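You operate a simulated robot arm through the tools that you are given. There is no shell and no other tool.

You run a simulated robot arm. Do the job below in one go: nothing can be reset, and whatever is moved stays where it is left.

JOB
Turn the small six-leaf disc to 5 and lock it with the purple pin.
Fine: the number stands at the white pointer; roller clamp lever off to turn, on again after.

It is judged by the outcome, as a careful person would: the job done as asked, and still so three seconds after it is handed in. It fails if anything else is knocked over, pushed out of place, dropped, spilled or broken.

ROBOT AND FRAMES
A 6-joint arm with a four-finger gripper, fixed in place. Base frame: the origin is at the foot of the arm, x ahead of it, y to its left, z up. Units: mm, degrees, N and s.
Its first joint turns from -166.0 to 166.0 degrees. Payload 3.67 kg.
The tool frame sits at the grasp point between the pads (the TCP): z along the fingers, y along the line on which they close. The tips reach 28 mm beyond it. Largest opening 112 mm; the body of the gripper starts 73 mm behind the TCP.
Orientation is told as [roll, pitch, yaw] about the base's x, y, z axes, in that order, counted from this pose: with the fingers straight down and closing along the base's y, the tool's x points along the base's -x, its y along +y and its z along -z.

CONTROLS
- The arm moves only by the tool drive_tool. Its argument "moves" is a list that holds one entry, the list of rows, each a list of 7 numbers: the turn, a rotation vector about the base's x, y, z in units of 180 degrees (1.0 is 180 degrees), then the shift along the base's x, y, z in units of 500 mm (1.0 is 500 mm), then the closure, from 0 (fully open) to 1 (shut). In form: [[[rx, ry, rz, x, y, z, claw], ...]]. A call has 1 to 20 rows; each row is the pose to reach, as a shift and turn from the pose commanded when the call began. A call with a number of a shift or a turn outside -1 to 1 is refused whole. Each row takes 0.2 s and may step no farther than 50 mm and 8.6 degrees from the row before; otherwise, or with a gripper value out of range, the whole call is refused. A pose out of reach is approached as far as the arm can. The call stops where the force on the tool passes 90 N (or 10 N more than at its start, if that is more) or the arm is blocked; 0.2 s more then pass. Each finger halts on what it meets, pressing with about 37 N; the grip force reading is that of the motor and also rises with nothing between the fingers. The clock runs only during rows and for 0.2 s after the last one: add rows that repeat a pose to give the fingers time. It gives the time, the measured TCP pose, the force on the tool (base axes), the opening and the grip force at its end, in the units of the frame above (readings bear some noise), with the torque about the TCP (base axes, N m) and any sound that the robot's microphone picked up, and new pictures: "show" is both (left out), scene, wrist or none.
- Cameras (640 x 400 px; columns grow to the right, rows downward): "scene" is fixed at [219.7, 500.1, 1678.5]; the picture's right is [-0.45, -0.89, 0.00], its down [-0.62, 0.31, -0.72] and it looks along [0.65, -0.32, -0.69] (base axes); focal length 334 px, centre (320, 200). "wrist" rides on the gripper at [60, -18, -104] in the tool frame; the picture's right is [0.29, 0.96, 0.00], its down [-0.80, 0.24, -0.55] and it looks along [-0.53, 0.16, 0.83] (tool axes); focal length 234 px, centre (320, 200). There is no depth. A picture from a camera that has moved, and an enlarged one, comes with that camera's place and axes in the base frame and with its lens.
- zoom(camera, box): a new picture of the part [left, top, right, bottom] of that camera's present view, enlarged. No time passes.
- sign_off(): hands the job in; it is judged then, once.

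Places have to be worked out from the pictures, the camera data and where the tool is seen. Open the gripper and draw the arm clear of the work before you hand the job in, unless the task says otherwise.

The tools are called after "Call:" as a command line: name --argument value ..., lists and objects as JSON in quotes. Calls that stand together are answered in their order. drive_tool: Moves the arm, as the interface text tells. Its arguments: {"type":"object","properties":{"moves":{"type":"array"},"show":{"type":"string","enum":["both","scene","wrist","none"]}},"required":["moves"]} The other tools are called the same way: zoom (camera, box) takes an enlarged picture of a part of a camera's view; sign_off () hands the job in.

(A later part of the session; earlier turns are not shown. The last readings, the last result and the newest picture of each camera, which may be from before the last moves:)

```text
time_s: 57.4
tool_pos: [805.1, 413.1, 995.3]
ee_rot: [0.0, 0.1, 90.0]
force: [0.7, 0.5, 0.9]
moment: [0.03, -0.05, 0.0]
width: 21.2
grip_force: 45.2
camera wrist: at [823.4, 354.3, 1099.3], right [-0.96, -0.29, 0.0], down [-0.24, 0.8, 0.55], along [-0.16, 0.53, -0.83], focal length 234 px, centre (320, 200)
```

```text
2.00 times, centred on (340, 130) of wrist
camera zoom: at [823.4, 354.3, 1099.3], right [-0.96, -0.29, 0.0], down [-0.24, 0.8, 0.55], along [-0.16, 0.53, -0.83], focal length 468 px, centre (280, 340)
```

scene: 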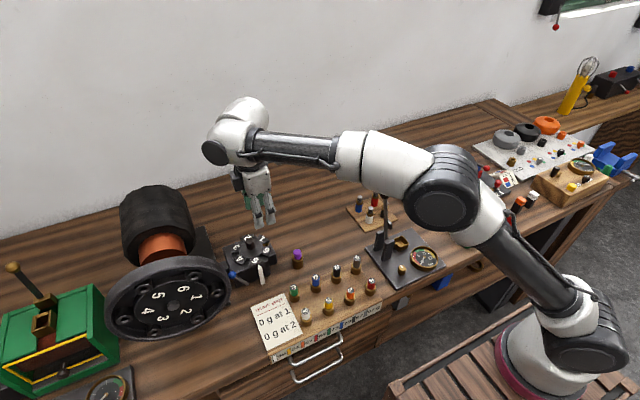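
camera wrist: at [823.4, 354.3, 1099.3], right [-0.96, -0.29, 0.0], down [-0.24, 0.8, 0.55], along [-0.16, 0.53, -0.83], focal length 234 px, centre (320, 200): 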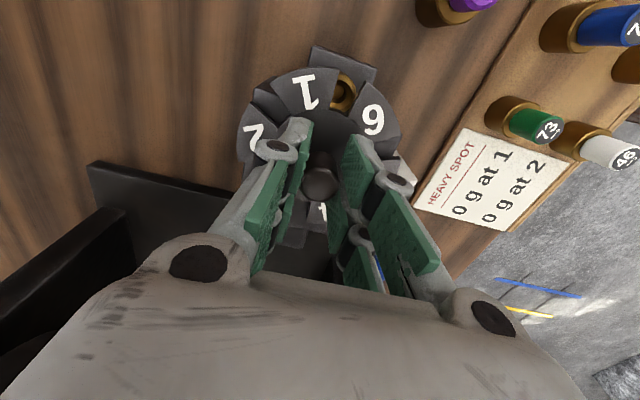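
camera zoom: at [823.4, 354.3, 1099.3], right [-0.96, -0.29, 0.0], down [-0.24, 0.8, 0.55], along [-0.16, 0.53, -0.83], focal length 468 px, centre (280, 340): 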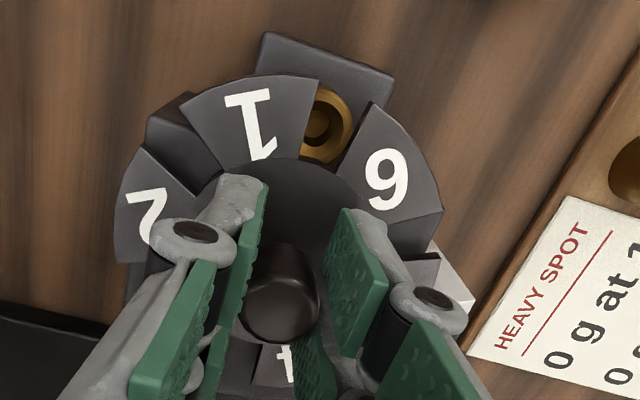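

Gripped with essentially zero side force. I'll turn forward 4° and check the forces.

Call:
drive_tool --moves '[[[0, 0, 0.0111, 0, 0, 0, 1.0], [0, 0, 0.0222, 0, 0, 0, 1.0], [0, 0, 0.0222, 0, 0, 0, 1.0], [0, 0, 0.0222, 0, 0, 0, 1.0]]]' --show "wrist"

Call:
zoom --camera "wrist" --box '[230, 30, 450, 230]'

Call:
zoom --camera "scene" --box '[190, 190, 310, 290]'

```text
time_s: 58.4
tool_pos: [805.3, 413.6, 996.1]
ee_rot: [0.0, 0.1, 94.0]
force: [6.6, 2.6, -12.7]
moment: [0.22, -0.21, -0.01]
width: 21.5
grip_force: 45.2
camera wrist: at [827.9, 355.9, 1099.3], right [-0.94, -0.35, 0.0], down [-0.29, 0.78, 0.55], along [-0.2, 0.52, -0.83], focal length 234 px, centre (320, 200)
```

wrist: 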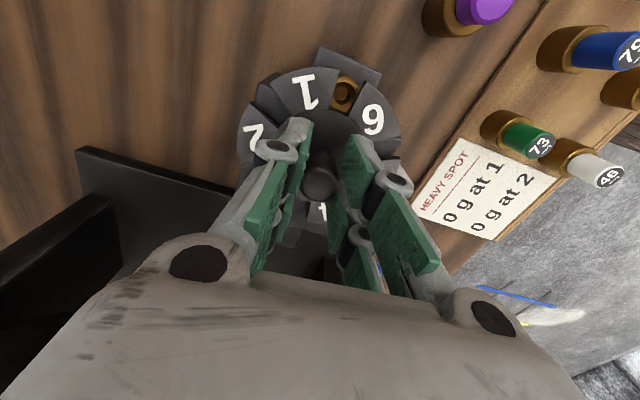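

```text
2.00 times, centred on (340, 130) of wrist
camera zoom: at [827.9, 355.9, 1099.3], right [-0.94, -0.35, 0.0], down [-0.29, 0.78, 0.55], along [-0.2, 0.52, -0.83], focal length 468 px, centre (280, 340)
```

zoom: 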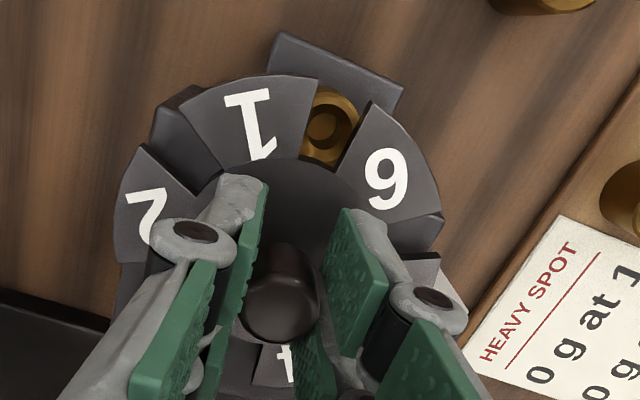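

```text
4.00 times, centred on (250, 240) of scene
camera zoom: at [219.7, 500.1, 1678.5], right [-0.45, -0.89, 0.0], down [-0.62, 0.31, -0.72], along [0.65, -0.32, -0.69], focal length 1336 px, centre (600, 40)
```

zoom: 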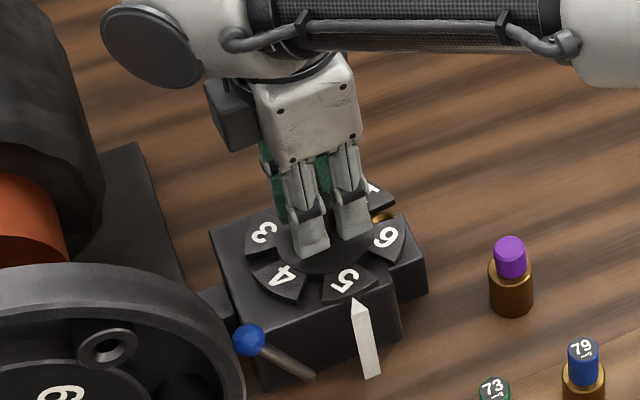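

The slot is now centred on the bush hole. Before opening I'll null the remaining load (6.6, 2.6, −12.7 N).

Call:
drive_tool --moves '[[[0, 0, 0, 0.0007, 0.0004, -0.001, 1.0], [0, 0, 0, 0.0007, 0.0004, -0.002, 1.0], [0, 0, 0, 0.0007, 0.0004, -0.002, 1.0], [0, 0, 0, 0.0007, 0.0004, -0.002, 1.0]]]' --show "none"

```text
time_s: 59.4
tool_pos: [804.9, 413.5, 995.3]
ee_rot: [0.1, 0.0, 94.1]
force: [7.6, 0.6, -3.6]
moment: [-0.39, -0.21, -0.02]
width: 21.2
grip_force: 44.5
```

Call:
drive_tool --moves '[[[0, 0, 0, 0.0008, 0.0, -0.0006, 1.0], [0, 0, 0, 0.0012, 0.0, -0.0006, 1.0], [0, 0, 0, 0.0012, 0.0, -0.0006, 1.0], [0, 0, 0, 0.0012, 0.0, -0.0006, 1.0]]]' --show "none"

```text
time_s: 60.4
tool_pos: [805.4, 413.7, 994.5]
ee_rot: [0.0, -0.1, 94.0]
force: [8.1, 3.7, 5.3]
moment: [0.06, -0.17, -0.01]
width: 20.9
grip_force: 44.8
```

The residual loads just jitter by a few newtons. My earlier slow opening kept the fingers dragging at weak contact, so this time I'll open fast to let both fingers leave at once, then check the disc.

Call:
drive_tool --moves '[[[0, 0, 0, 0.0004, 0.0004, 0.0002, 1.0], [0, 0, 0, 0.0004, 0.0004, 0.0002, 0.4], [0, 0, 0, 0.0004, 0.0004, 0.0002, 0.4], [0, 0, 0, 0.0004, 0.0004, 0.0002, 0.46]]]' --show "wrist"

Call:
zoom --camera "wrist" --box '[230, 30, 450, 230]'

```text
time_s: 61.4
tool_pos: [804.7, 413.4, 993.9]
ee_rot: [0.0, 0.0, 94.0]
force: [0.3, -0.5, -0.1]
moment: [-0.03, 0.0, 0.01]
width: 60.5
grip_force: 0.0
camera wrist: at [827.8, 355.4, 1098.5], right [-0.94, -0.35, 0.0], down [-0.29, 0.78, 0.55], along [-0.2, 0.52, -0.83], focal length 234 px, centre (320, 200)
```

wrist: 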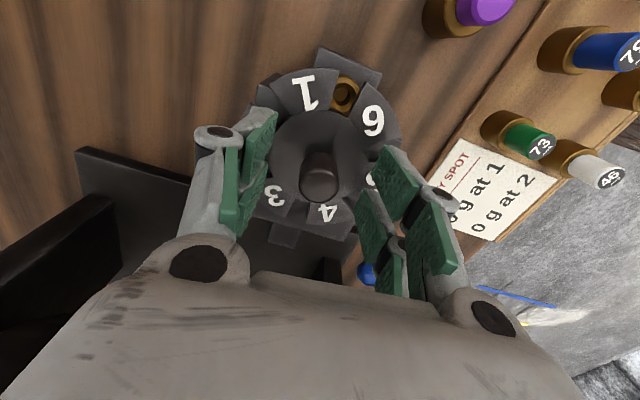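

```text
2.00 times, centred on (340, 130) of wrist
camera zoom: at [827.8, 355.4, 1098.5], right [-0.94, -0.35, 0.0], down [-0.29, 0.78, 0.55], along [-0.2, 0.52, -0.83], focal length 468 px, centre (280, 340)
```

zoom: 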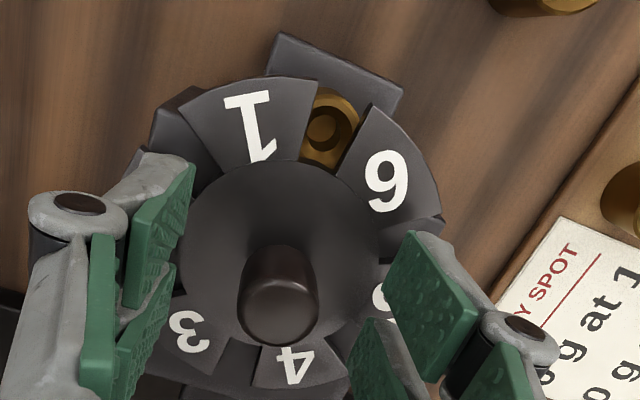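

The fast release left the disc undisturbed. I'll rise and return to the reference viewpoint to measure its angle.

Call:
drive_tool --moves '[[[0, 0, 0, 0, 0, 0.06, 0.46], [0, 0, -0.0222, 0, 0, 0.14, 0.46], [0, 0, -0.0222, 0, 0, 0.21, 0.46], [0, 0, -0.0222, -0.005, -0.04, 0.21, 0.46], [0, 0, -0.0222, -0.0104, -0.0744, 0.21, 0.46], [0, 0, -0.0222, -0.0104, -0.0744, 0.21, 0.46], [0, 0, -0.0222, -0.0104, -0.0744, 0.21, 0.46]]]' --show "both"

Call:
zoom --camera "wrist" --box '[240, 90, 400, 230]'

Call:
zoom --camera "scene" --box '[190, 190, 310, 290]'

```text
time_s: 63.0
tool_pos: [798.9, 377.9, 1099.9]
ee_rot: [-0.1, 0.0, 90.1]
force: [0.0, -1.1, 0.0]
moment: [0.0, 0.03, 0.03]
width: 60.5
grip_force: 0.1
camera wrist: at [817.2, 318.3, 1203.9], right [-0.96, -0.29, 0.0], down [-0.24, 0.8, 0.55], along [-0.16, 0.53, -0.83], focal length 234 px, centre (320, 200)
```

scene: 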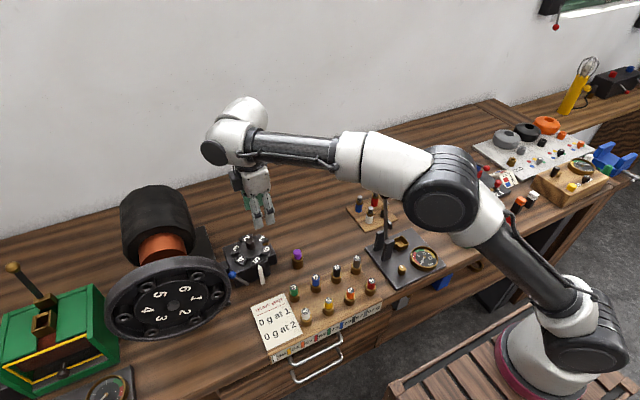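
wrist: 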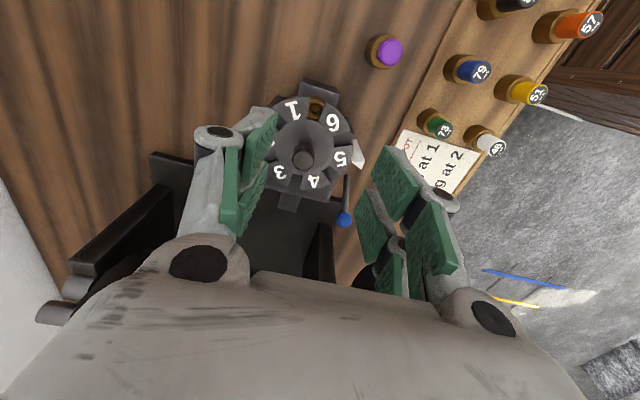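

```text
2.86 times, centred on (320, 160) of wrist
camera zoom: at [817.2, 318.3, 1203.9], right [-0.96, -0.29, 0.0], down [-0.24, 0.8, 0.55], along [-0.16, 0.53, -0.83], focal length 669 px, centre (320, 314)
```

zoom: 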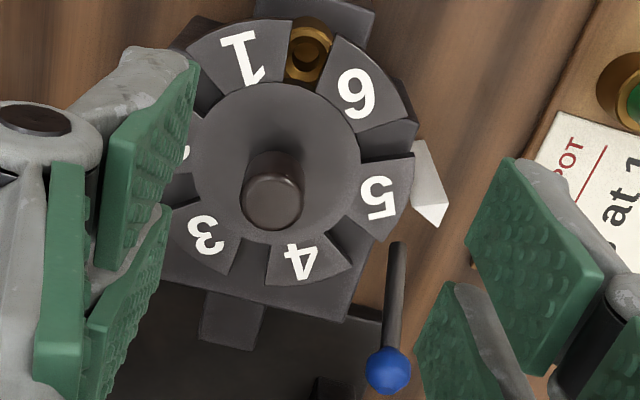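

```text
4.00 times, centred on (250, 240) of scene
camera zoom: at [219.7, 500.1, 1678.5], right [-0.45, -0.89, 0.0], down [-0.62, 0.31, -0.72], along [0.65, -0.32, -0.69], focal length 1336 px, centre (600, 40)
```

zoom: 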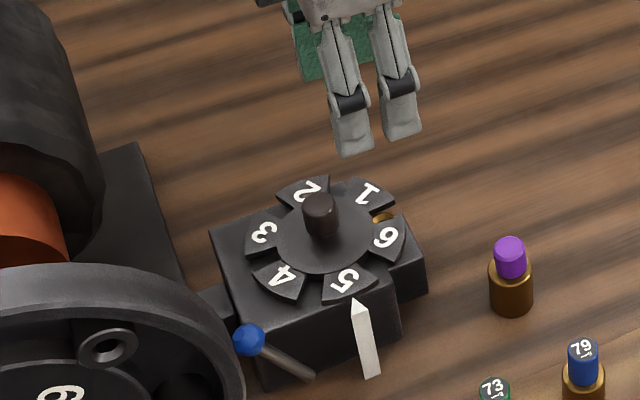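

The leaf-5 corners now match leaf 1's original locked position to within about 0.5°. Next I'll fetch the pin, moving above the bench bush with the same yaw.

Call:
drive_tool --moves '[[[0, 0, 0, -0.033, -0.052, 0, 0.46], [0, 0, 0, -0.066, -0.104, 0, 0.46], [0, 0, 0, -0.0996, -0.1544, 0, 0.46], [0, 0, 0, -0.0996, -0.1544, -0.08, 0.46], [0, 0, 0, -0.0996, -0.1544, -0.14, 0.46], [0, 0, 0, -0.0996, -0.1544, -0.14, 0.46]]]' --show "both"

Call:
zoom --camera "wrist" --box '[270, 70, 370, 190]'

Call:
zoom --camera "scene" --box '[275, 225, 325, 275]'

```text
time_s: 64.4
tool_pos: [752.5, 297.8, 1028.7]
ee_rot: [-0.1, 0.0, 90.1]
force: [-1.0, 0.2, 0.2]
moment: [0.03, 0.0, 0.01]
width: 60.4
grip_force: 0.0
camera wrist: at [770.5, 239.0, 1133.8], right [-0.96, -0.29, 0.0], down [-0.24, 0.8, 0.55], along [-0.16, 0.53, -0.83], focal length 234 px, centre (320, 200)
```

scene: 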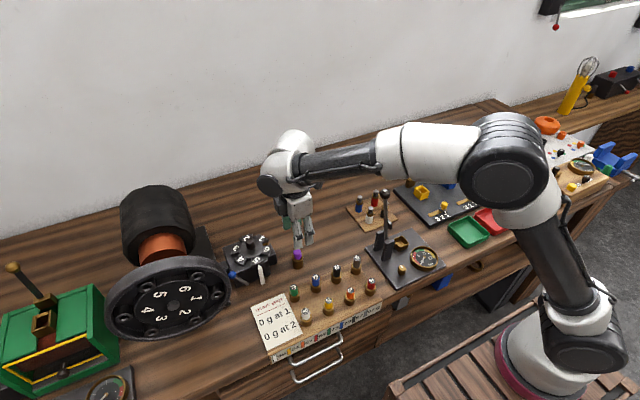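
wrist: 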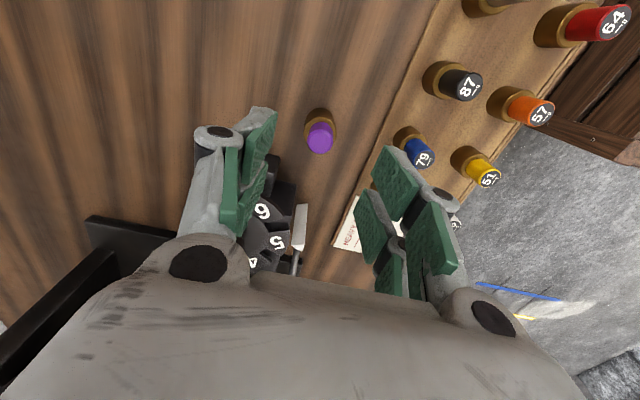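

```text
3.33 times, centred on (320, 130) of wrist
camera zoom: at [770.5, 239.0, 1133.8], right [-0.96, -0.29, 0.0], down [-0.24, 0.8, 0.55], along [-0.16, 0.53, -0.83], focal length 781 px, centre (320, 433)
```

zoom: 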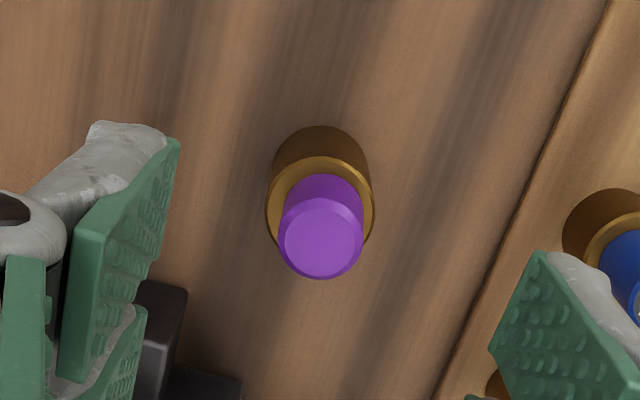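

```text
8.00 times, centred on (300, 250) of scene
camera zoom: at [219.7, 500.1, 1678.5], right [-0.45, -0.89, 0.0], down [-0.62, 0.31, -0.72], along [0.65, -0.32, -0.69], focal length 2673 px, centre (480, -200)
```

zoom: 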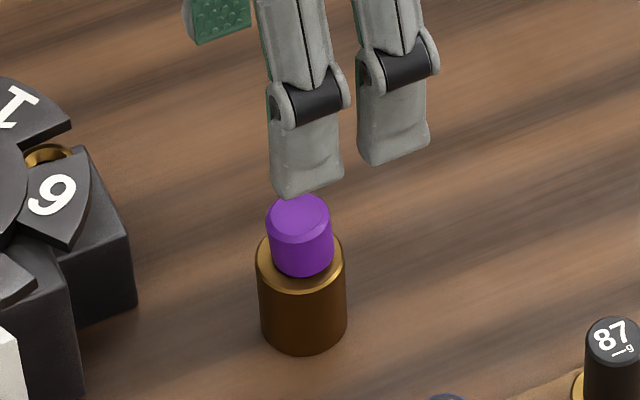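

The pin stands upright in the bush; I place its axis at about (750.3, 302.8). I'll align and lower the open fingers around the head, with the tips just above the bush top.

Call:
drive_tool --moves '[[[0, 0, 0, -0.0046, 0.0076, 0, 0.46], [0, 0, 0, -0.0046, 0.0076, -0.06, 0.46], [0, 0, 0, -0.0046, 0.0076, -0.12, 0.46], [0, 0, 0, -0.0046, 0.0076, -0.153, 0.46], [0, 0, 0, -0.0046, 0.0076, -0.153, 0.46]]]' --show "wrist"

Call:
zoom --camera "wrist" --box '[270, 100, 370, 200]'

Call:
zoom --camera "scene" --box '[275, 225, 325, 275]'

```text
time_s: 65.6
tool_pos: [750.2, 301.8, 954.3]
ee_rot: [0.0, 0.0, 90.0]
force: [-0.1, 0.0, -0.2]
moment: [0.01, -0.01, -0.04]
width: 60.4
grip_force: 0.0
camera wrist: at [768.4, 243.1, 1058.6], right [-0.96, -0.29, 0.0], down [-0.24, 0.8, 0.55], along [-0.16, 0.53, -0.83], focal length 234 px, centre (320, 200)
```

wrist: 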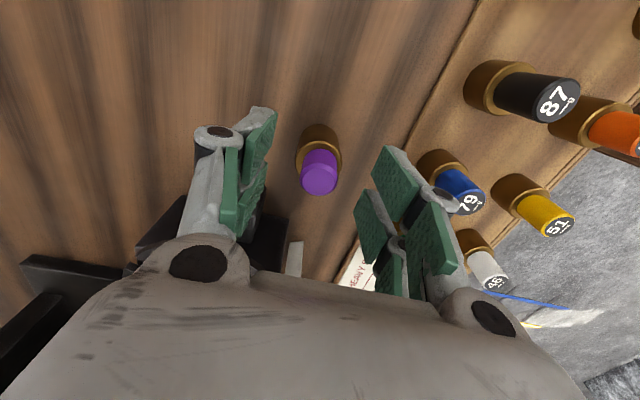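

```text
4.00 times, centred on (320, 150) of wrist
camera zoom: at [768.4, 243.1, 1058.6], right [-0.96, -0.29, 0.0], down [-0.24, 0.8, 0.55], along [-0.16, 0.53, -0.83], focal length 937 px, centre (320, 400)
```

zoom: 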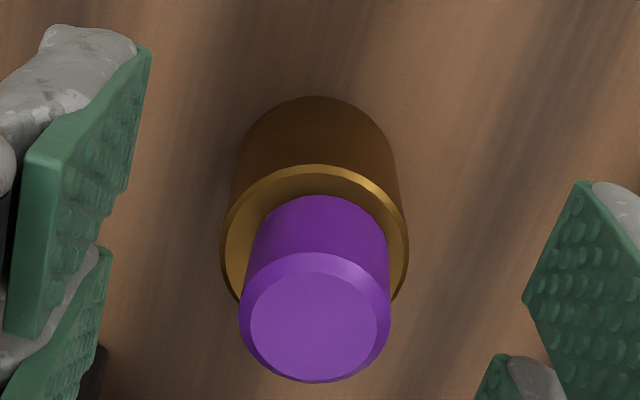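

```text
8.00 times, centred on (300, 250) of scene
camera zoom: at [219.7, 500.1, 1678.5], right [-0.45, -0.89, 0.0], down [-0.62, 0.31, -0.72], along [0.65, -0.32, -0.69], focal length 2673 px, centre (480, -200)
```

zoom: 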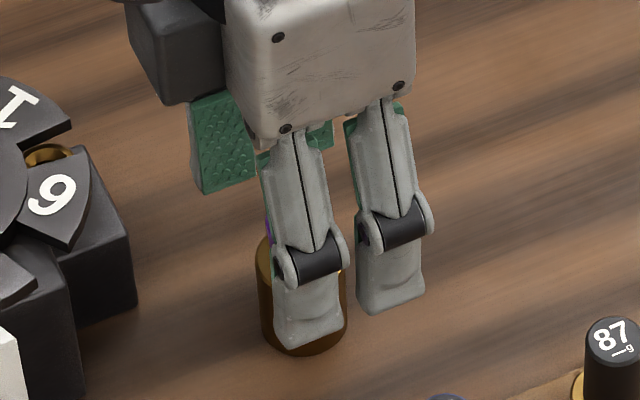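

The wrist view shows the pin head in the same place relative to the tool as in my first grip. I'll close on it now.

Call:
drive_tool --moves '[[[0, 0, 0, 0, 0, 0, 0.6], [0, 0, 0, 0, 0, 0, 0.74], [0, 0, 0, 0, 0, 0, 0.82], [0, 0, 0, 0, 0, 0, 0.9], [0, 0, 0, 0, 0, 0, 1.0], [0, 0, 0, 0, 0, 0, 1.0]]]' --show "wrist"

Call:
zoom --camera "wrist" --box '[270, 100, 370, 200]'

Call:
zoom --camera "scene" --box '[275, 225, 325, 275]'

```text
time_s: 67.0
tool_pos: [749.5, 302.3, 955.1]
ee_rot: [0.0, -0.1, 90.0]
force: [-0.7, -0.2, -0.6]
moment: [0.0, -0.01, -0.01]
width: 19.0
grip_force: 37.0
camera wrist: at [768.4, 243.1, 1058.9], right [-0.96, -0.29, 0.0], down [-0.24, 0.8, 0.55], along [-0.16, 0.53, -0.83], focal length 234 px, centre (320, 200)
```

wrist: 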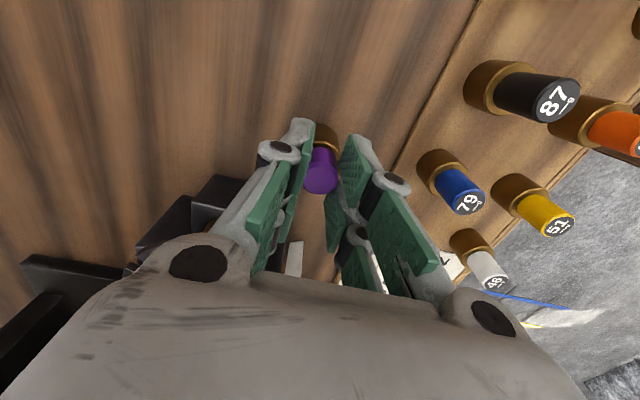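

```text
4.00 times, centred on (320, 150) of wrist
camera zoom: at [768.4, 243.1, 1058.9], right [-0.96, -0.29, 0.0], down [-0.24, 0.8, 0.55], along [-0.16, 0.53, -0.83], focal length 937 px, centre (320, 400)
```

zoom: 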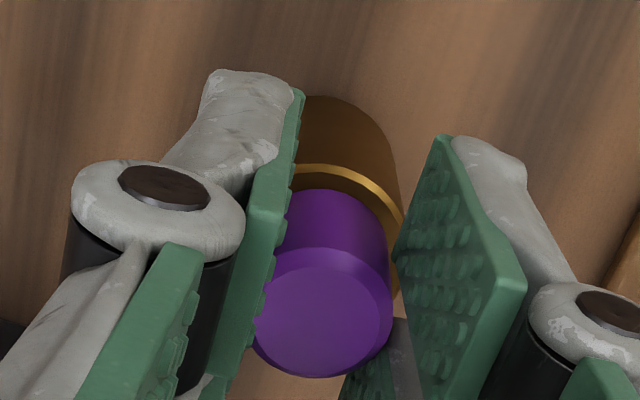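

```text
8.00 times, centred on (300, 250) of scene
camera zoom: at [219.7, 500.1, 1678.5], right [-0.45, -0.89, 0.0], down [-0.62, 0.31, -0.72], along [0.65, -0.32, -0.69], focal length 2673 px, centre (480, -200)
```

zoom: 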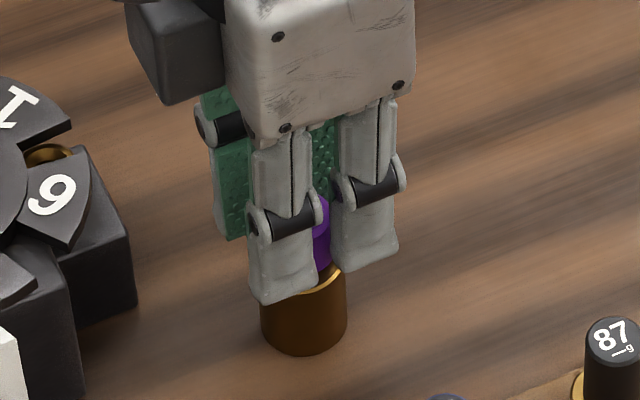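

The pin is gripped and nested centrally in the forks (width 19.0). I'll lift it out and carry it above the index bush at about (806, 373).

Call:
drive_tool --moves '[[[0, 0, 0, 0, 0, 0.03, 1.0], [0, 0, 0, 0, 0, 0.1, 1.0], [0, 0, 0, 0, 0, 0.18, 1.0], [0, 0, 0, 0, 0, 0.25, 1.0], [0, 0, 0, 0.035, 0.045, 0.25, 1.0], [0, 0, 0, 0.075, 0.095, 0.25, 1.0], [0, 0, 0, 0.1112, 0.1398, 0.25, 1.0], [0, 0, 0, 0.1112, 0.1398, 0.22, 1.0], [0, 0, 0, 0.1112, 0.1398, 0.22, 1.0]]]' --show "both"

Call:
zoom --camera "wrist" --box '[270, 90, 370, 190]'

Call:
zoom --camera "scene" --box '[230, 190, 310, 270]'

```text
time_s: 69.0
tool_pos: [805.2, 374.5, 1062.7]
ee_rot: [-0.1, 0.0, 90.0]
force: [0.5, 0.3, -0.5]
moment: [0.0, -0.01, -0.02]
width: 18.4
grip_force: 36.8
camera wrist: at [823.7, 315.6, 1167.4], right [-0.96, -0.29, 0.0], down [-0.24, 0.8, 0.55], along [-0.16, 0.53, -0.83], focal length 234 px, centre (320, 200)
```

scene: 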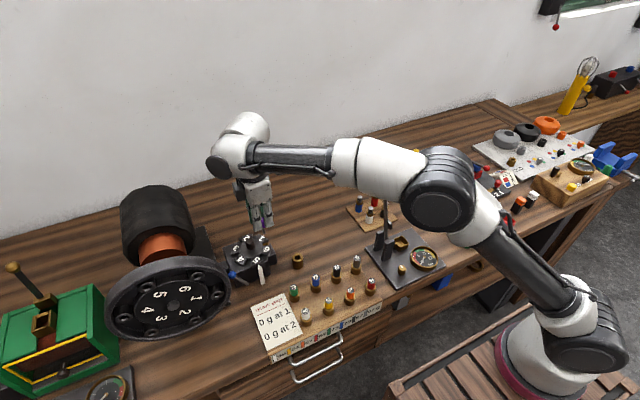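
wrist: 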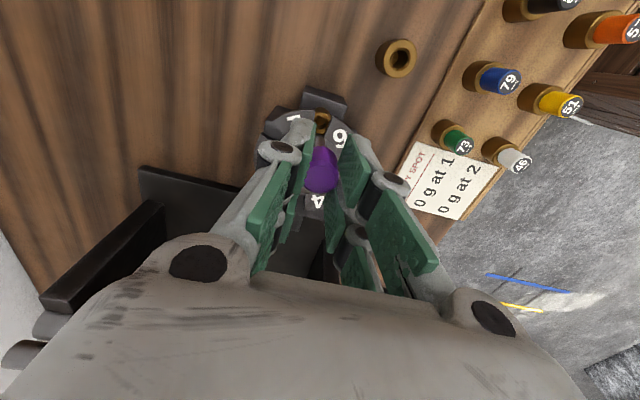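

```text
4.00 times, centred on (320, 140) of wrist
camera zoom: at [823.7, 315.6, 1167.4], right [-0.96, -0.29, 0.0], down [-0.24, 0.8, 0.55], along [-0.16, 0.53, -0.83], focal length 937 px, centre (320, 440)
```

zoom: 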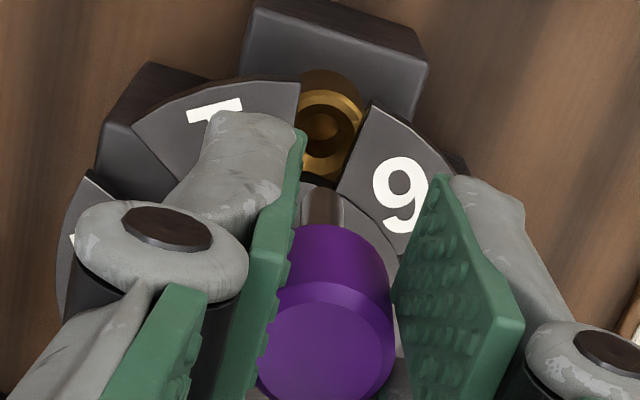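

```text
5.00 times, centred on (270, 230) of scene
camera zoom: at [219.7, 500.1, 1678.5], right [-0.45, -0.89, 0.0], down [-0.62, 0.31, -0.72], along [0.65, -0.32, -0.69], focal length 1670 px, centre (570, 50)
```

zoom: 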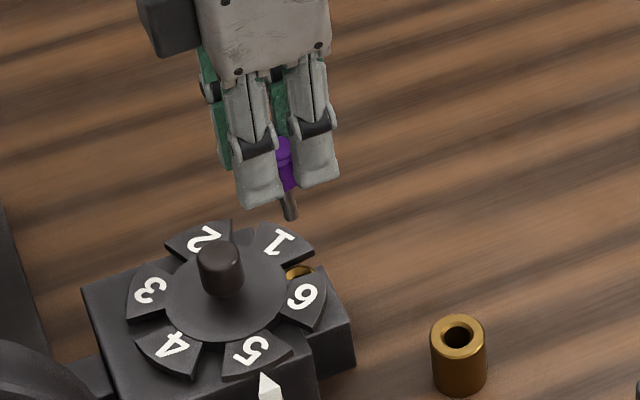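

The pin hangs above the index bush, about 2.6 mm too far in +y and 1 mm short in x. I'll correct and lower until the tip is just above the leaves, then recheck.

Call:
drive_tool --moves '[[[0, 0, 0, 0.002, -0.0052, 0, 1.0], [0, 0, 0, 0.002, -0.0052, -0.03, 1.0], [0, 0, 0, 0.002, -0.0052, -0.06, 1.0], [0, 0, 0, 0.002, -0.0052, -0.068, 1.0], [0, 0, 0, 0.002, -0.0052, -0.068, 1.0]]]' --show "both"

Call:
zoom --camera "wrist" --box '[290, 105, 350, 165]'

Call:
zoom --camera "scene" --box '[245, 210, 295, 260]'

```text
time_s: 70.2
tool_pos: [806.3, 371.2, 1028.9]
ee_rot: [0.0, 0.0, 90.0]
force: [-0.5, -0.2, -0.6]
moment: [0.0, 0.01, 0.02]
width: 18.0
grip_force: 37.5
camera wrist: at [824.0, 311.6, 1133.2], right [-0.96, -0.29, 0.0], down [-0.24, 0.8, 0.55], along [-0.16, 0.53, -0.83], focal length 234 px, centre (320, 200)
```

scene: 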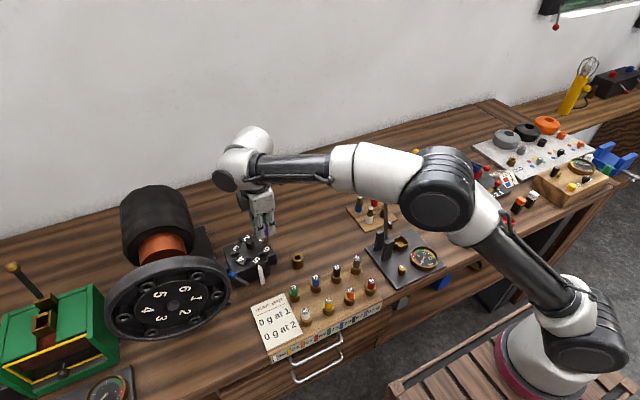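
wrist: 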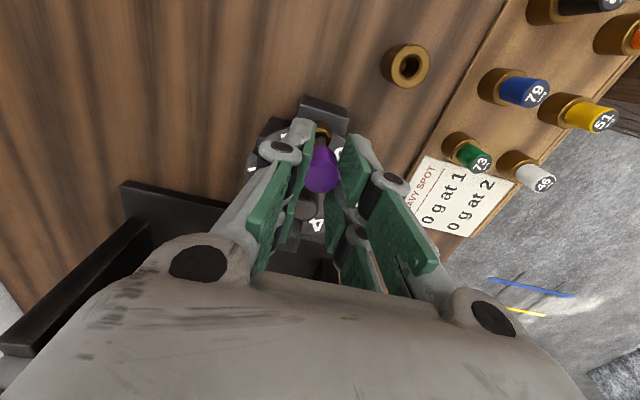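

```text
6.67 times, centred on (320, 135) of wrist
camera zoom: at [824.0, 311.6, 1133.2], right [-0.96, -0.29, 0.0], down [-0.24, 0.8, 0.55], along [-0.16, 0.53, -0.83], focal length 1561 px, centre (320, 633)
```

zoom: 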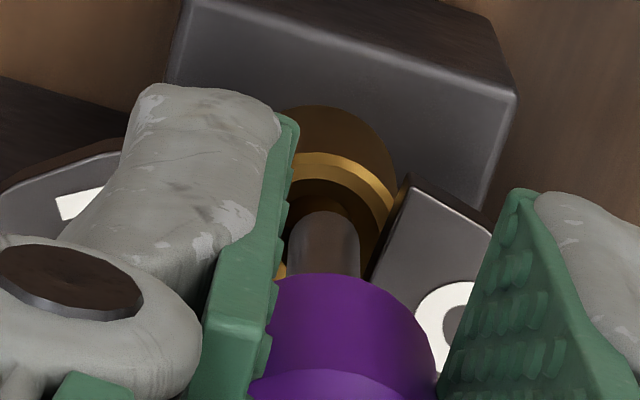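

```text
8.00 times, centred on (270, 235) of scene
camera zoom: at [219.7, 500.1, 1678.5], right [-0.45, -0.89, 0.0], down [-0.62, 0.31, -0.72], along [0.65, -0.32, -0.69], focal length 2673 px, centre (720, -80)
```

zoom: 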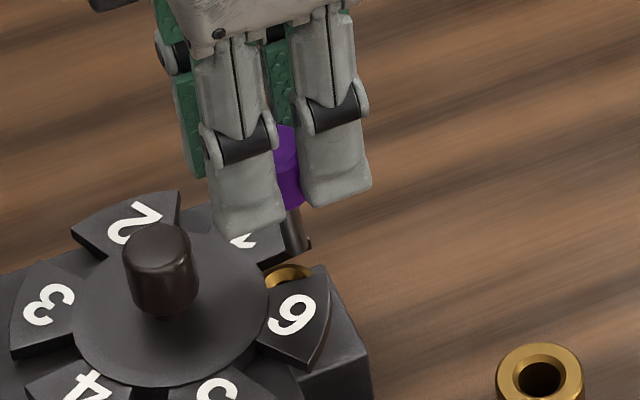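

The grip width has crept to 18.0 and the pin seems to lean slightly, with its tip toward −y. I'll zoom in on the shank to measure that lean before going further.

Call:
zoom --camera "scene" --box '[254, 215, 284, 245]'

Call:
zoom --camera "wrist" --box '[295, 115, 345, 195]'

```text
13.33 times, centred on (269, 230) of scene
camera zoom: at [219.7, 500.1, 1678.5], right [-0.45, -0.89, 0.0], down [-0.62, 0.31, -0.72], along [0.65, -0.32, -0.69], focal length 4455 px, centre (1000, -200)
```

zoom: 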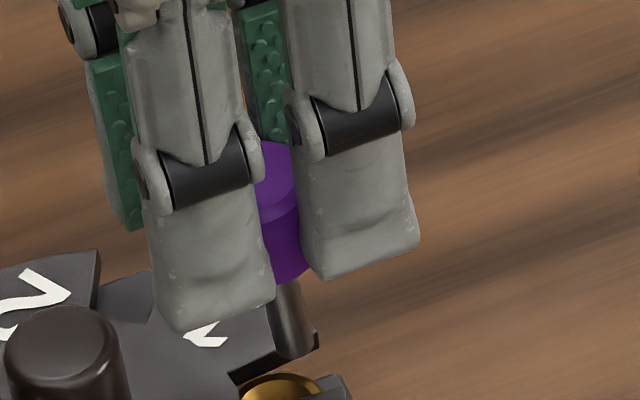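

```text
5.00 times, centred on (320, 155) of wrist
camera zoom: at [824.0, 311.6, 1133.2], right [-0.96, -0.29, 0.0], down [-0.24, 0.8, 0.55], along [-0.16, 0.53, -0.83], focal length 1171 px, centre (320, 425)
```

zoom: 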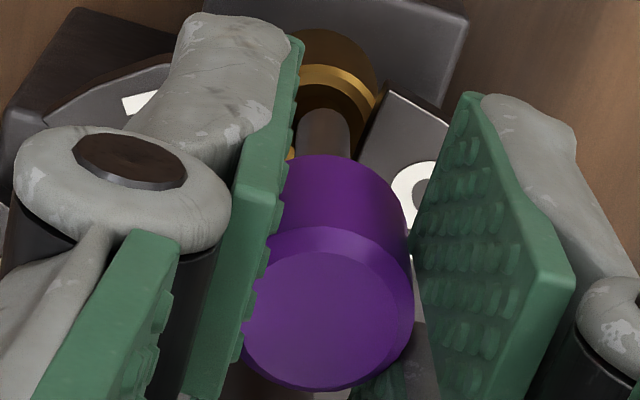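

The shank leans about 2.6–3° with its tip toward −y, which matches the 3–4 mm offset seen against the bush. I'll roll the tool +2.7° to make the pin vertical, nudge +0.7 mm in y, and re-measure.

Call:
drive_tool --moves '[[[0.0075, 0, 0, 0, 0.0007, 0, 1.0], [0.015, 0, 0, -0.0006, 0.0014, 0, 1.0], [0.015, 0, 0, -0.0006, 0.0014, 0, 1.0], [0.015, 0, 0, -0.0006, 0.0014, 0, 1.0]]]' --show "both"

Call:
zoom --camera "scene" --box '[254, 215, 284, 245]'

Call:
zoom --camera "wrist" --box '[290, 105, 350, 165]'

```text
time_s: 71.2
tool_pos: [804.5, 371.7, 1028.4]
ee_rot: [-0.1, -2.7, 90.0]
force: [0.5, 0.0, -1.4]
moment: [0.0, 0.0, 0.01]
width: 18.1
grip_force: 37.1
camera wrist: at [823.5, 307.2, 1130.2], right [-0.96, -0.29, -0.01], down [-0.24, 0.77, 0.59], along [-0.16, 0.57, -0.81], focal length 234 px, centre (320, 200)
```

scene: 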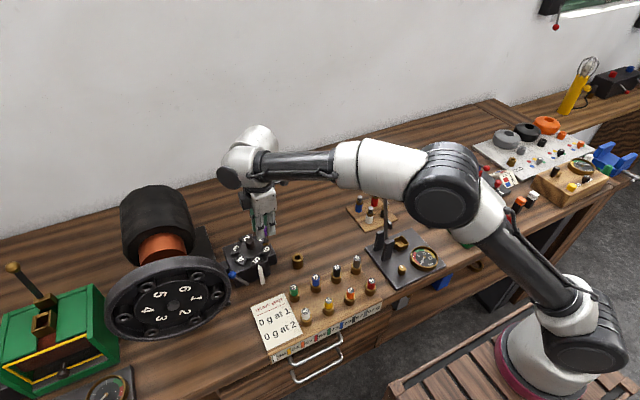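
wrist: 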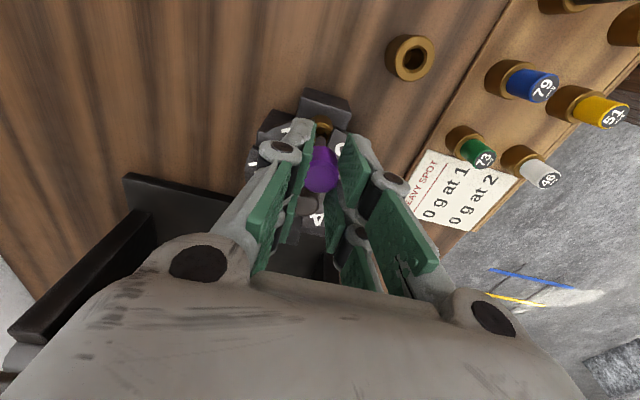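

```text
13.33 times, centred on (269, 230) of scene
camera zoom: at [219.7, 500.1, 1678.5], right [-0.45, -0.89, 0.0], down [-0.62, 0.31, -0.72], along [0.65, -0.32, -0.69], focal length 4455 px, centre (1000, -200)
```

zoom: 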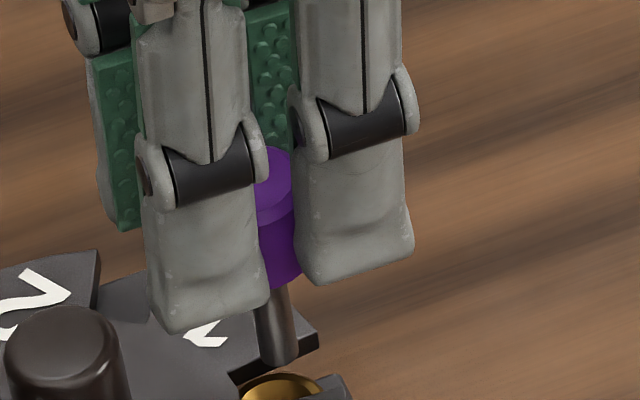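

```text
6.67 times, centred on (320, 135) of wrist
camera zoom: at [823.5, 307.2, 1130.2], right [-0.96, -0.29, -0.01], down [-0.24, 0.77, 0.59], along [-0.16, 0.57, -0.81], focal length 1561 px, centre (320, 633)
```

zoom: 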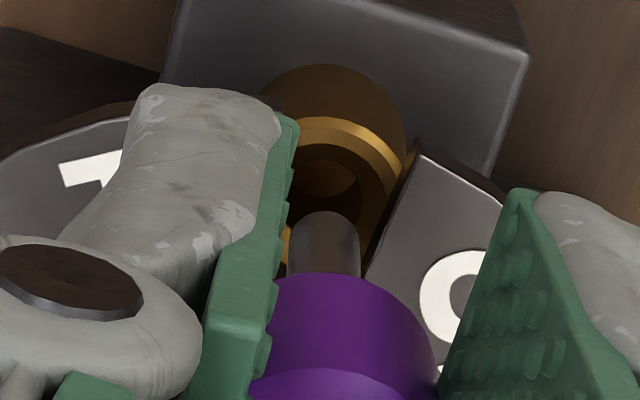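

The pin now looks vertical in the scene view, and both cameras put the tip within about 1.5 mm of the bush axis. I'll lower 12 mm to the bush mouth and check.

Call:
drive_tool --moves '[[[0, 0, 0, 0, 0, -0.008, 1.0], [0, 0, 0, 0, 0, -0.016, 1.0], [0, 0, 0, 0, 0, -0.024, 1.0], [0, 0, 0, 0, 0, -0.024, 1.0]]]' --show "wrist"

Call:
zoom --camera "scene" --box '[254, 220, 284, 250]'

Call:
zoom --camera "wrist" --box '[290, 105, 350, 165]'

```text
time_s: 72.2
tool_pos: [805.1, 368.5, 1016.8]
ee_rot: [-0.1, -2.6, 90.0]
force: [0.1, 0.5, -1.0]
moment: [-0.04, 0.03, -0.01]
width: 18.4
grip_force: 37.1
camera wrist: at [823.6, 306.1, 1118.7], right [-0.96, -0.29, -0.01], down [-0.24, 0.77, 0.59], along [-0.16, 0.57, -0.81], focal length 234 px, centre (320, 200)
```

wrist: 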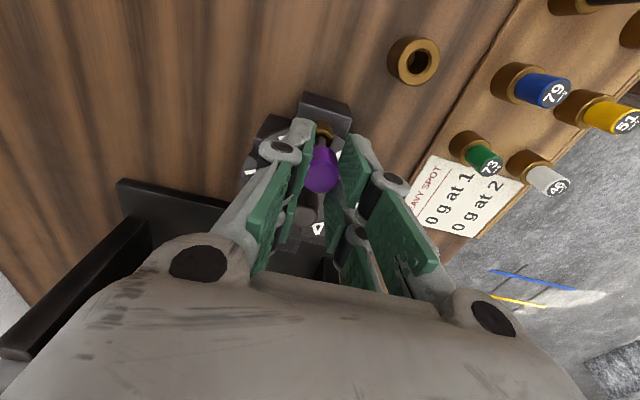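

```text
13.33 times, centred on (269, 235) of scene
camera zoom: at [219.7, 500.1, 1678.5], right [-0.45, -0.89, 0.0], down [-0.62, 0.31, -0.72], along [0.65, -0.32, -0.69], focal length 4455 px, centre (1000, -267)
```

zoom: 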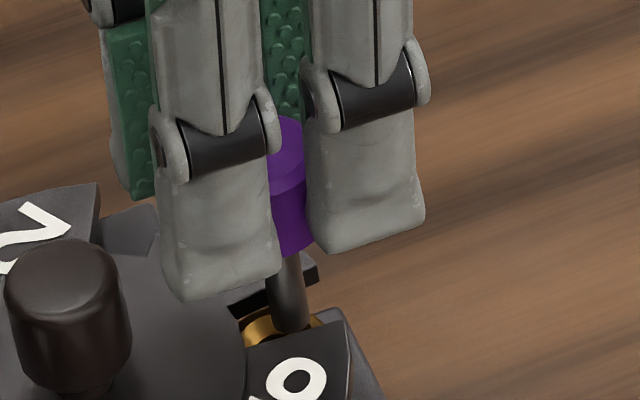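

```text
6.67 times, centred on (320, 135) of wrist
camera zoom: at [823.6, 306.1, 1118.7], right [-0.96, -0.29, -0.01], down [-0.24, 0.77, 0.59], along [-0.16, 0.57, -0.81], focal length 1561 px, centre (320, 633)
```

zoom: 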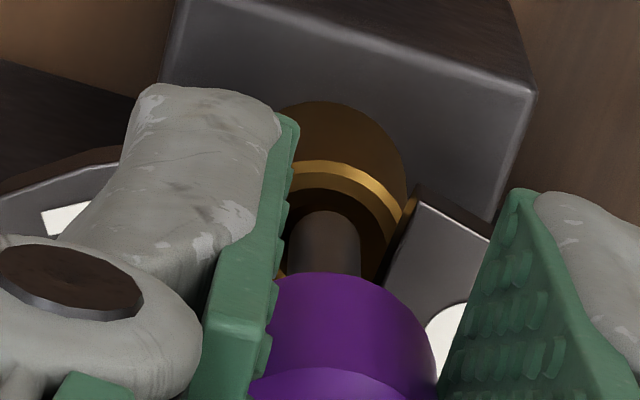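

The tip is right at the bush mouth; combining the cues, it needs about +0.6 mm in x and +1 mm in y. I'll correct and lower gently, watching the force.

Call:
drive_tool --moves '[[[0, 0, 0, 0.0012, 0.002, 0, 1.0], [0, 0, 0, 0.0012, 0.002, 0, 1.0], [0, 0, 0, 0.0012, 0.002, -0.006, 1.0], [0, 0, 0, 0.0012, 0.002, -0.012, 1.0], [0, 0, 0, 0.0012, 0.002, -0.012, 1.0]]]' --show "wrist"

Call:
zoom --camera "scene" --box '[254, 220, 284, 250]'

Call:
zoom --camera "wrist" --box '[290, 105, 350, 165]'

```text
time_s: 73.4
tool_pos: [805.0, 371.8, 1011.2]
ee_rot: [0.0, -2.7, 89.9]
force: [0.1, -0.1, 0.6]
moment: [-0.02, 0.02, -0.01]
width: 18.3
grip_force: 37.2
camera wrist: at [824.1, 308.1, 1112.4], right [-0.96, -0.29, -0.01], down [-0.24, 0.77, 0.59], along [-0.16, 0.57, -0.81], focal length 234 px, centre (320, 200)
```

wrist: 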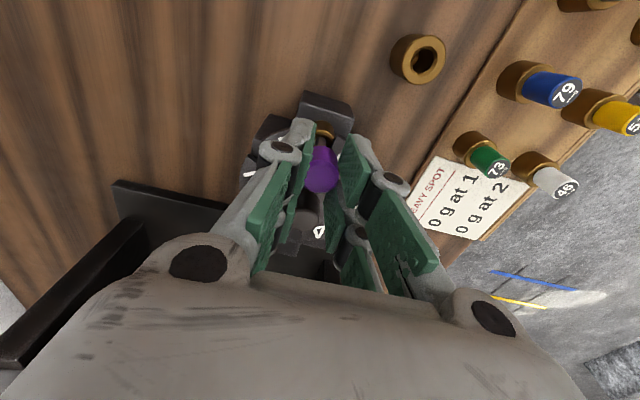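

```text
13.33 times, centred on (269, 235) of scene
camera zoom: at [219.7, 500.1, 1678.5], right [-0.45, -0.89, 0.0], down [-0.62, 0.31, -0.72], along [0.65, -0.32, -0.69], focal length 4455 px, centre (1000, -267)
```

zoom: 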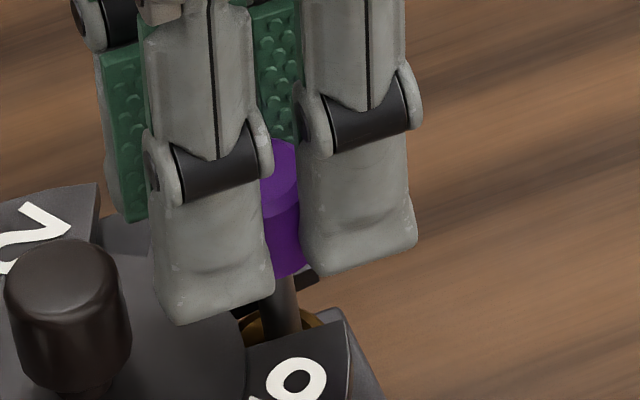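

```text
6.67 times, centred on (320, 135) of wrist
camera zoom: at [824.1, 308.1, 1112.4], right [-0.96, -0.29, -0.01], down [-0.24, 0.77, 0.59], along [-0.16, 0.57, -0.81], focal length 1561 px, centre (320, 633)
```

zoom: 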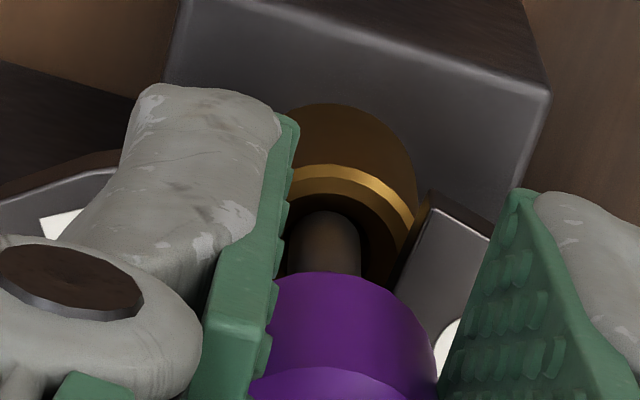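

No contact force, and the tip is at the bush mouth. The wrist view suggests the bush centre is about 1 mm toward −x, so I'll trim −0.7 mm and lower another 6 mm.

Call:
drive_tool --moves '[[[0, 0, 0, -0.0014, 0, 0, 1.0], [0, 0, 0, -0.0014, 0, -0.004, 1.0], [0, 0, 0, -0.0014, 0, -0.008, 1.0], [0, 0, 0, -0.0014, 0, -0.012, 1.0], [0, 0, 0, -0.0014, 0, -0.012, 1.0]]]' --show "wrist"

Call:
zoom --camera "scene" --box '[254, 220, 284, 250]'

Call:
zoom --camera "wrist" --box '[290, 105, 350, 165]'

```text
time_s: 74.6
tool_pos: [804.4, 373.0, 1003.7]
ee_rot: [0.1, -2.7, 90.0]
force: [1.7, 7.7, 0.2]
moment: [0.41, -0.17, -0.04]
width: 17.8
grip_force: 36.9
camera wrist: at [823.0, 308.5, 1105.3], right [-0.96, -0.29, -0.01], down [-0.24, 0.77, 0.59], along [-0.16, 0.57, -0.81], focal length 234 px, centre (320, 200)
```

wrist: 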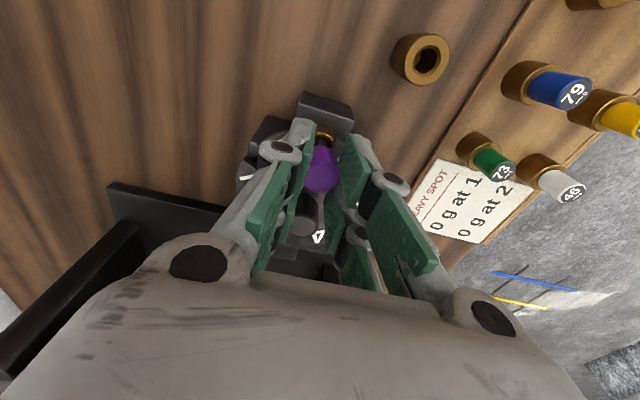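

```text
13.33 times, centred on (269, 235) of scene
camera zoom: at [219.7, 500.1, 1678.5], right [-0.45, -0.89, 0.0], down [-0.62, 0.31, -0.72], along [0.65, -0.32, -0.69], focal length 4455 px, centre (1000, -267)
```

zoom: 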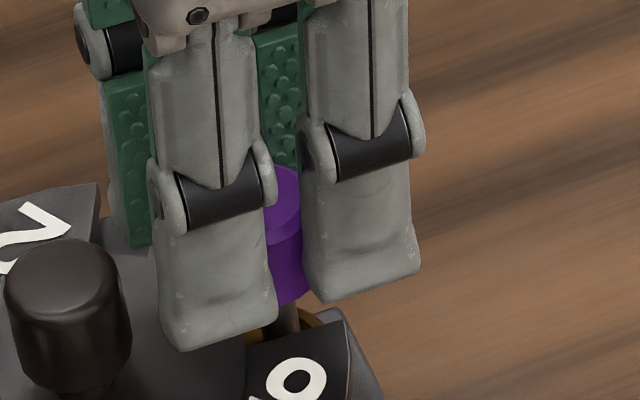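

```text
6.67 times, centred on (320, 135) of wrist
camera zoom: at [823.0, 308.5, 1105.3], right [-0.96, -0.29, -0.01], down [-0.24, 0.77, 0.59], along [-0.16, 0.57, -0.81], focal length 1561 px, centre (320, 633)
```

zoom: 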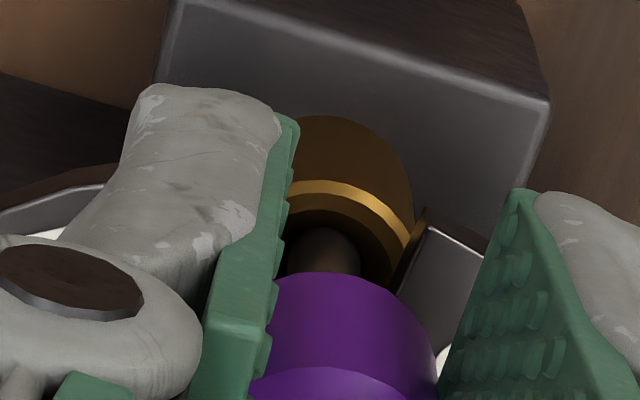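

The shank is in the bush, touching the −y rim with about 8 N. I'll shift +0.8 mm in y to relieve it and continue lowering.

Call:
drive_tool --moves '[[[0, 0, 0, 0, 0.0016, 0, 1.0], [0, 0, 0, 0, 0.0016, -0.004, 1.0], [0, 0, 0, 0, 0.0016, -0.008, 1.0], [0, 0, 0, 0, 0.0016, -0.008, 1.0]]]' --show "wrist"

Call:
zoom --camera "scene" --box '[254, 220, 284, 250]'

Call:
zoom --camera "wrist" --box '[290, 105, 350, 165]'

```text
time_s: 75.6
tool_pos: [804.7, 372.8, 1001.3]
ee_rot: [0.0, -2.7, 90.0]
force: [1.7, 4.2, 0.7]
moment: [0.2, -0.08, 0.01]
width: 18.0
grip_force: 36.6
camera wrist: at [823.1, 308.6, 1101.9], right [-0.96, -0.29, -0.01], down [-0.24, 0.77, 0.59], along [-0.16, 0.57, -0.81], focal length 234 px, centre (320, 200)
```

wrist: 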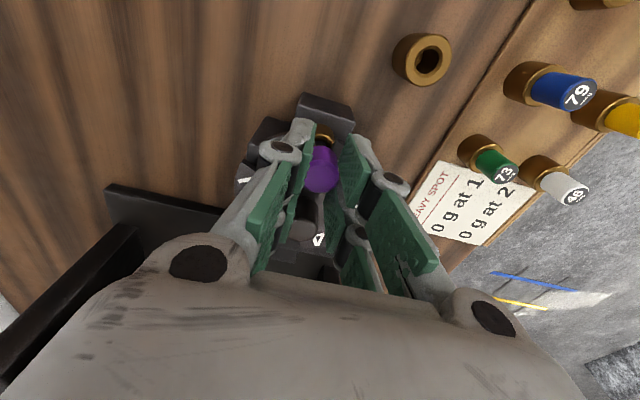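

```text
13.33 times, centred on (269, 235) of scene
camera zoom: at [219.7, 500.1, 1678.5], right [-0.45, -0.89, 0.0], down [-0.62, 0.31, -0.72], along [0.65, -0.32, -0.69], focal length 4455 px, centre (1000, -267)
```

zoom: 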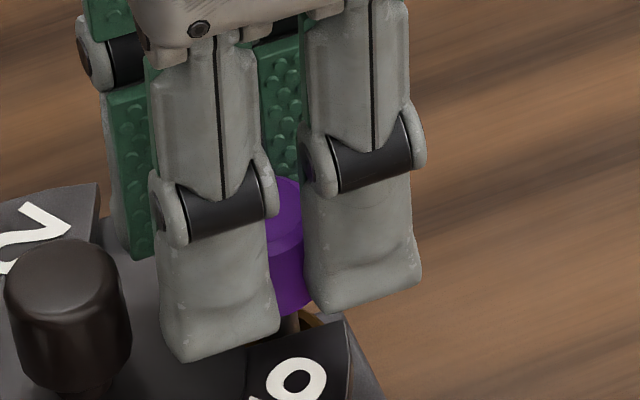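

```text
6.67 times, centred on (320, 135) of wrist
camera zoom: at [823.1, 308.6, 1101.9], right [-0.96, -0.29, -0.01], down [-0.24, 0.77, 0.59], along [-0.16, 0.57, -0.81], focal length 1561 px, centre (320, 633)
```

zoom: 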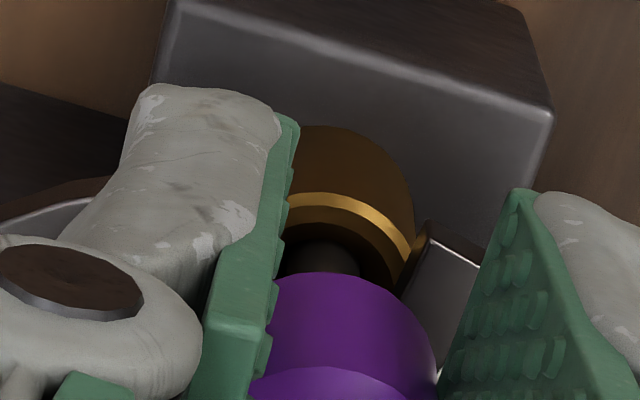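

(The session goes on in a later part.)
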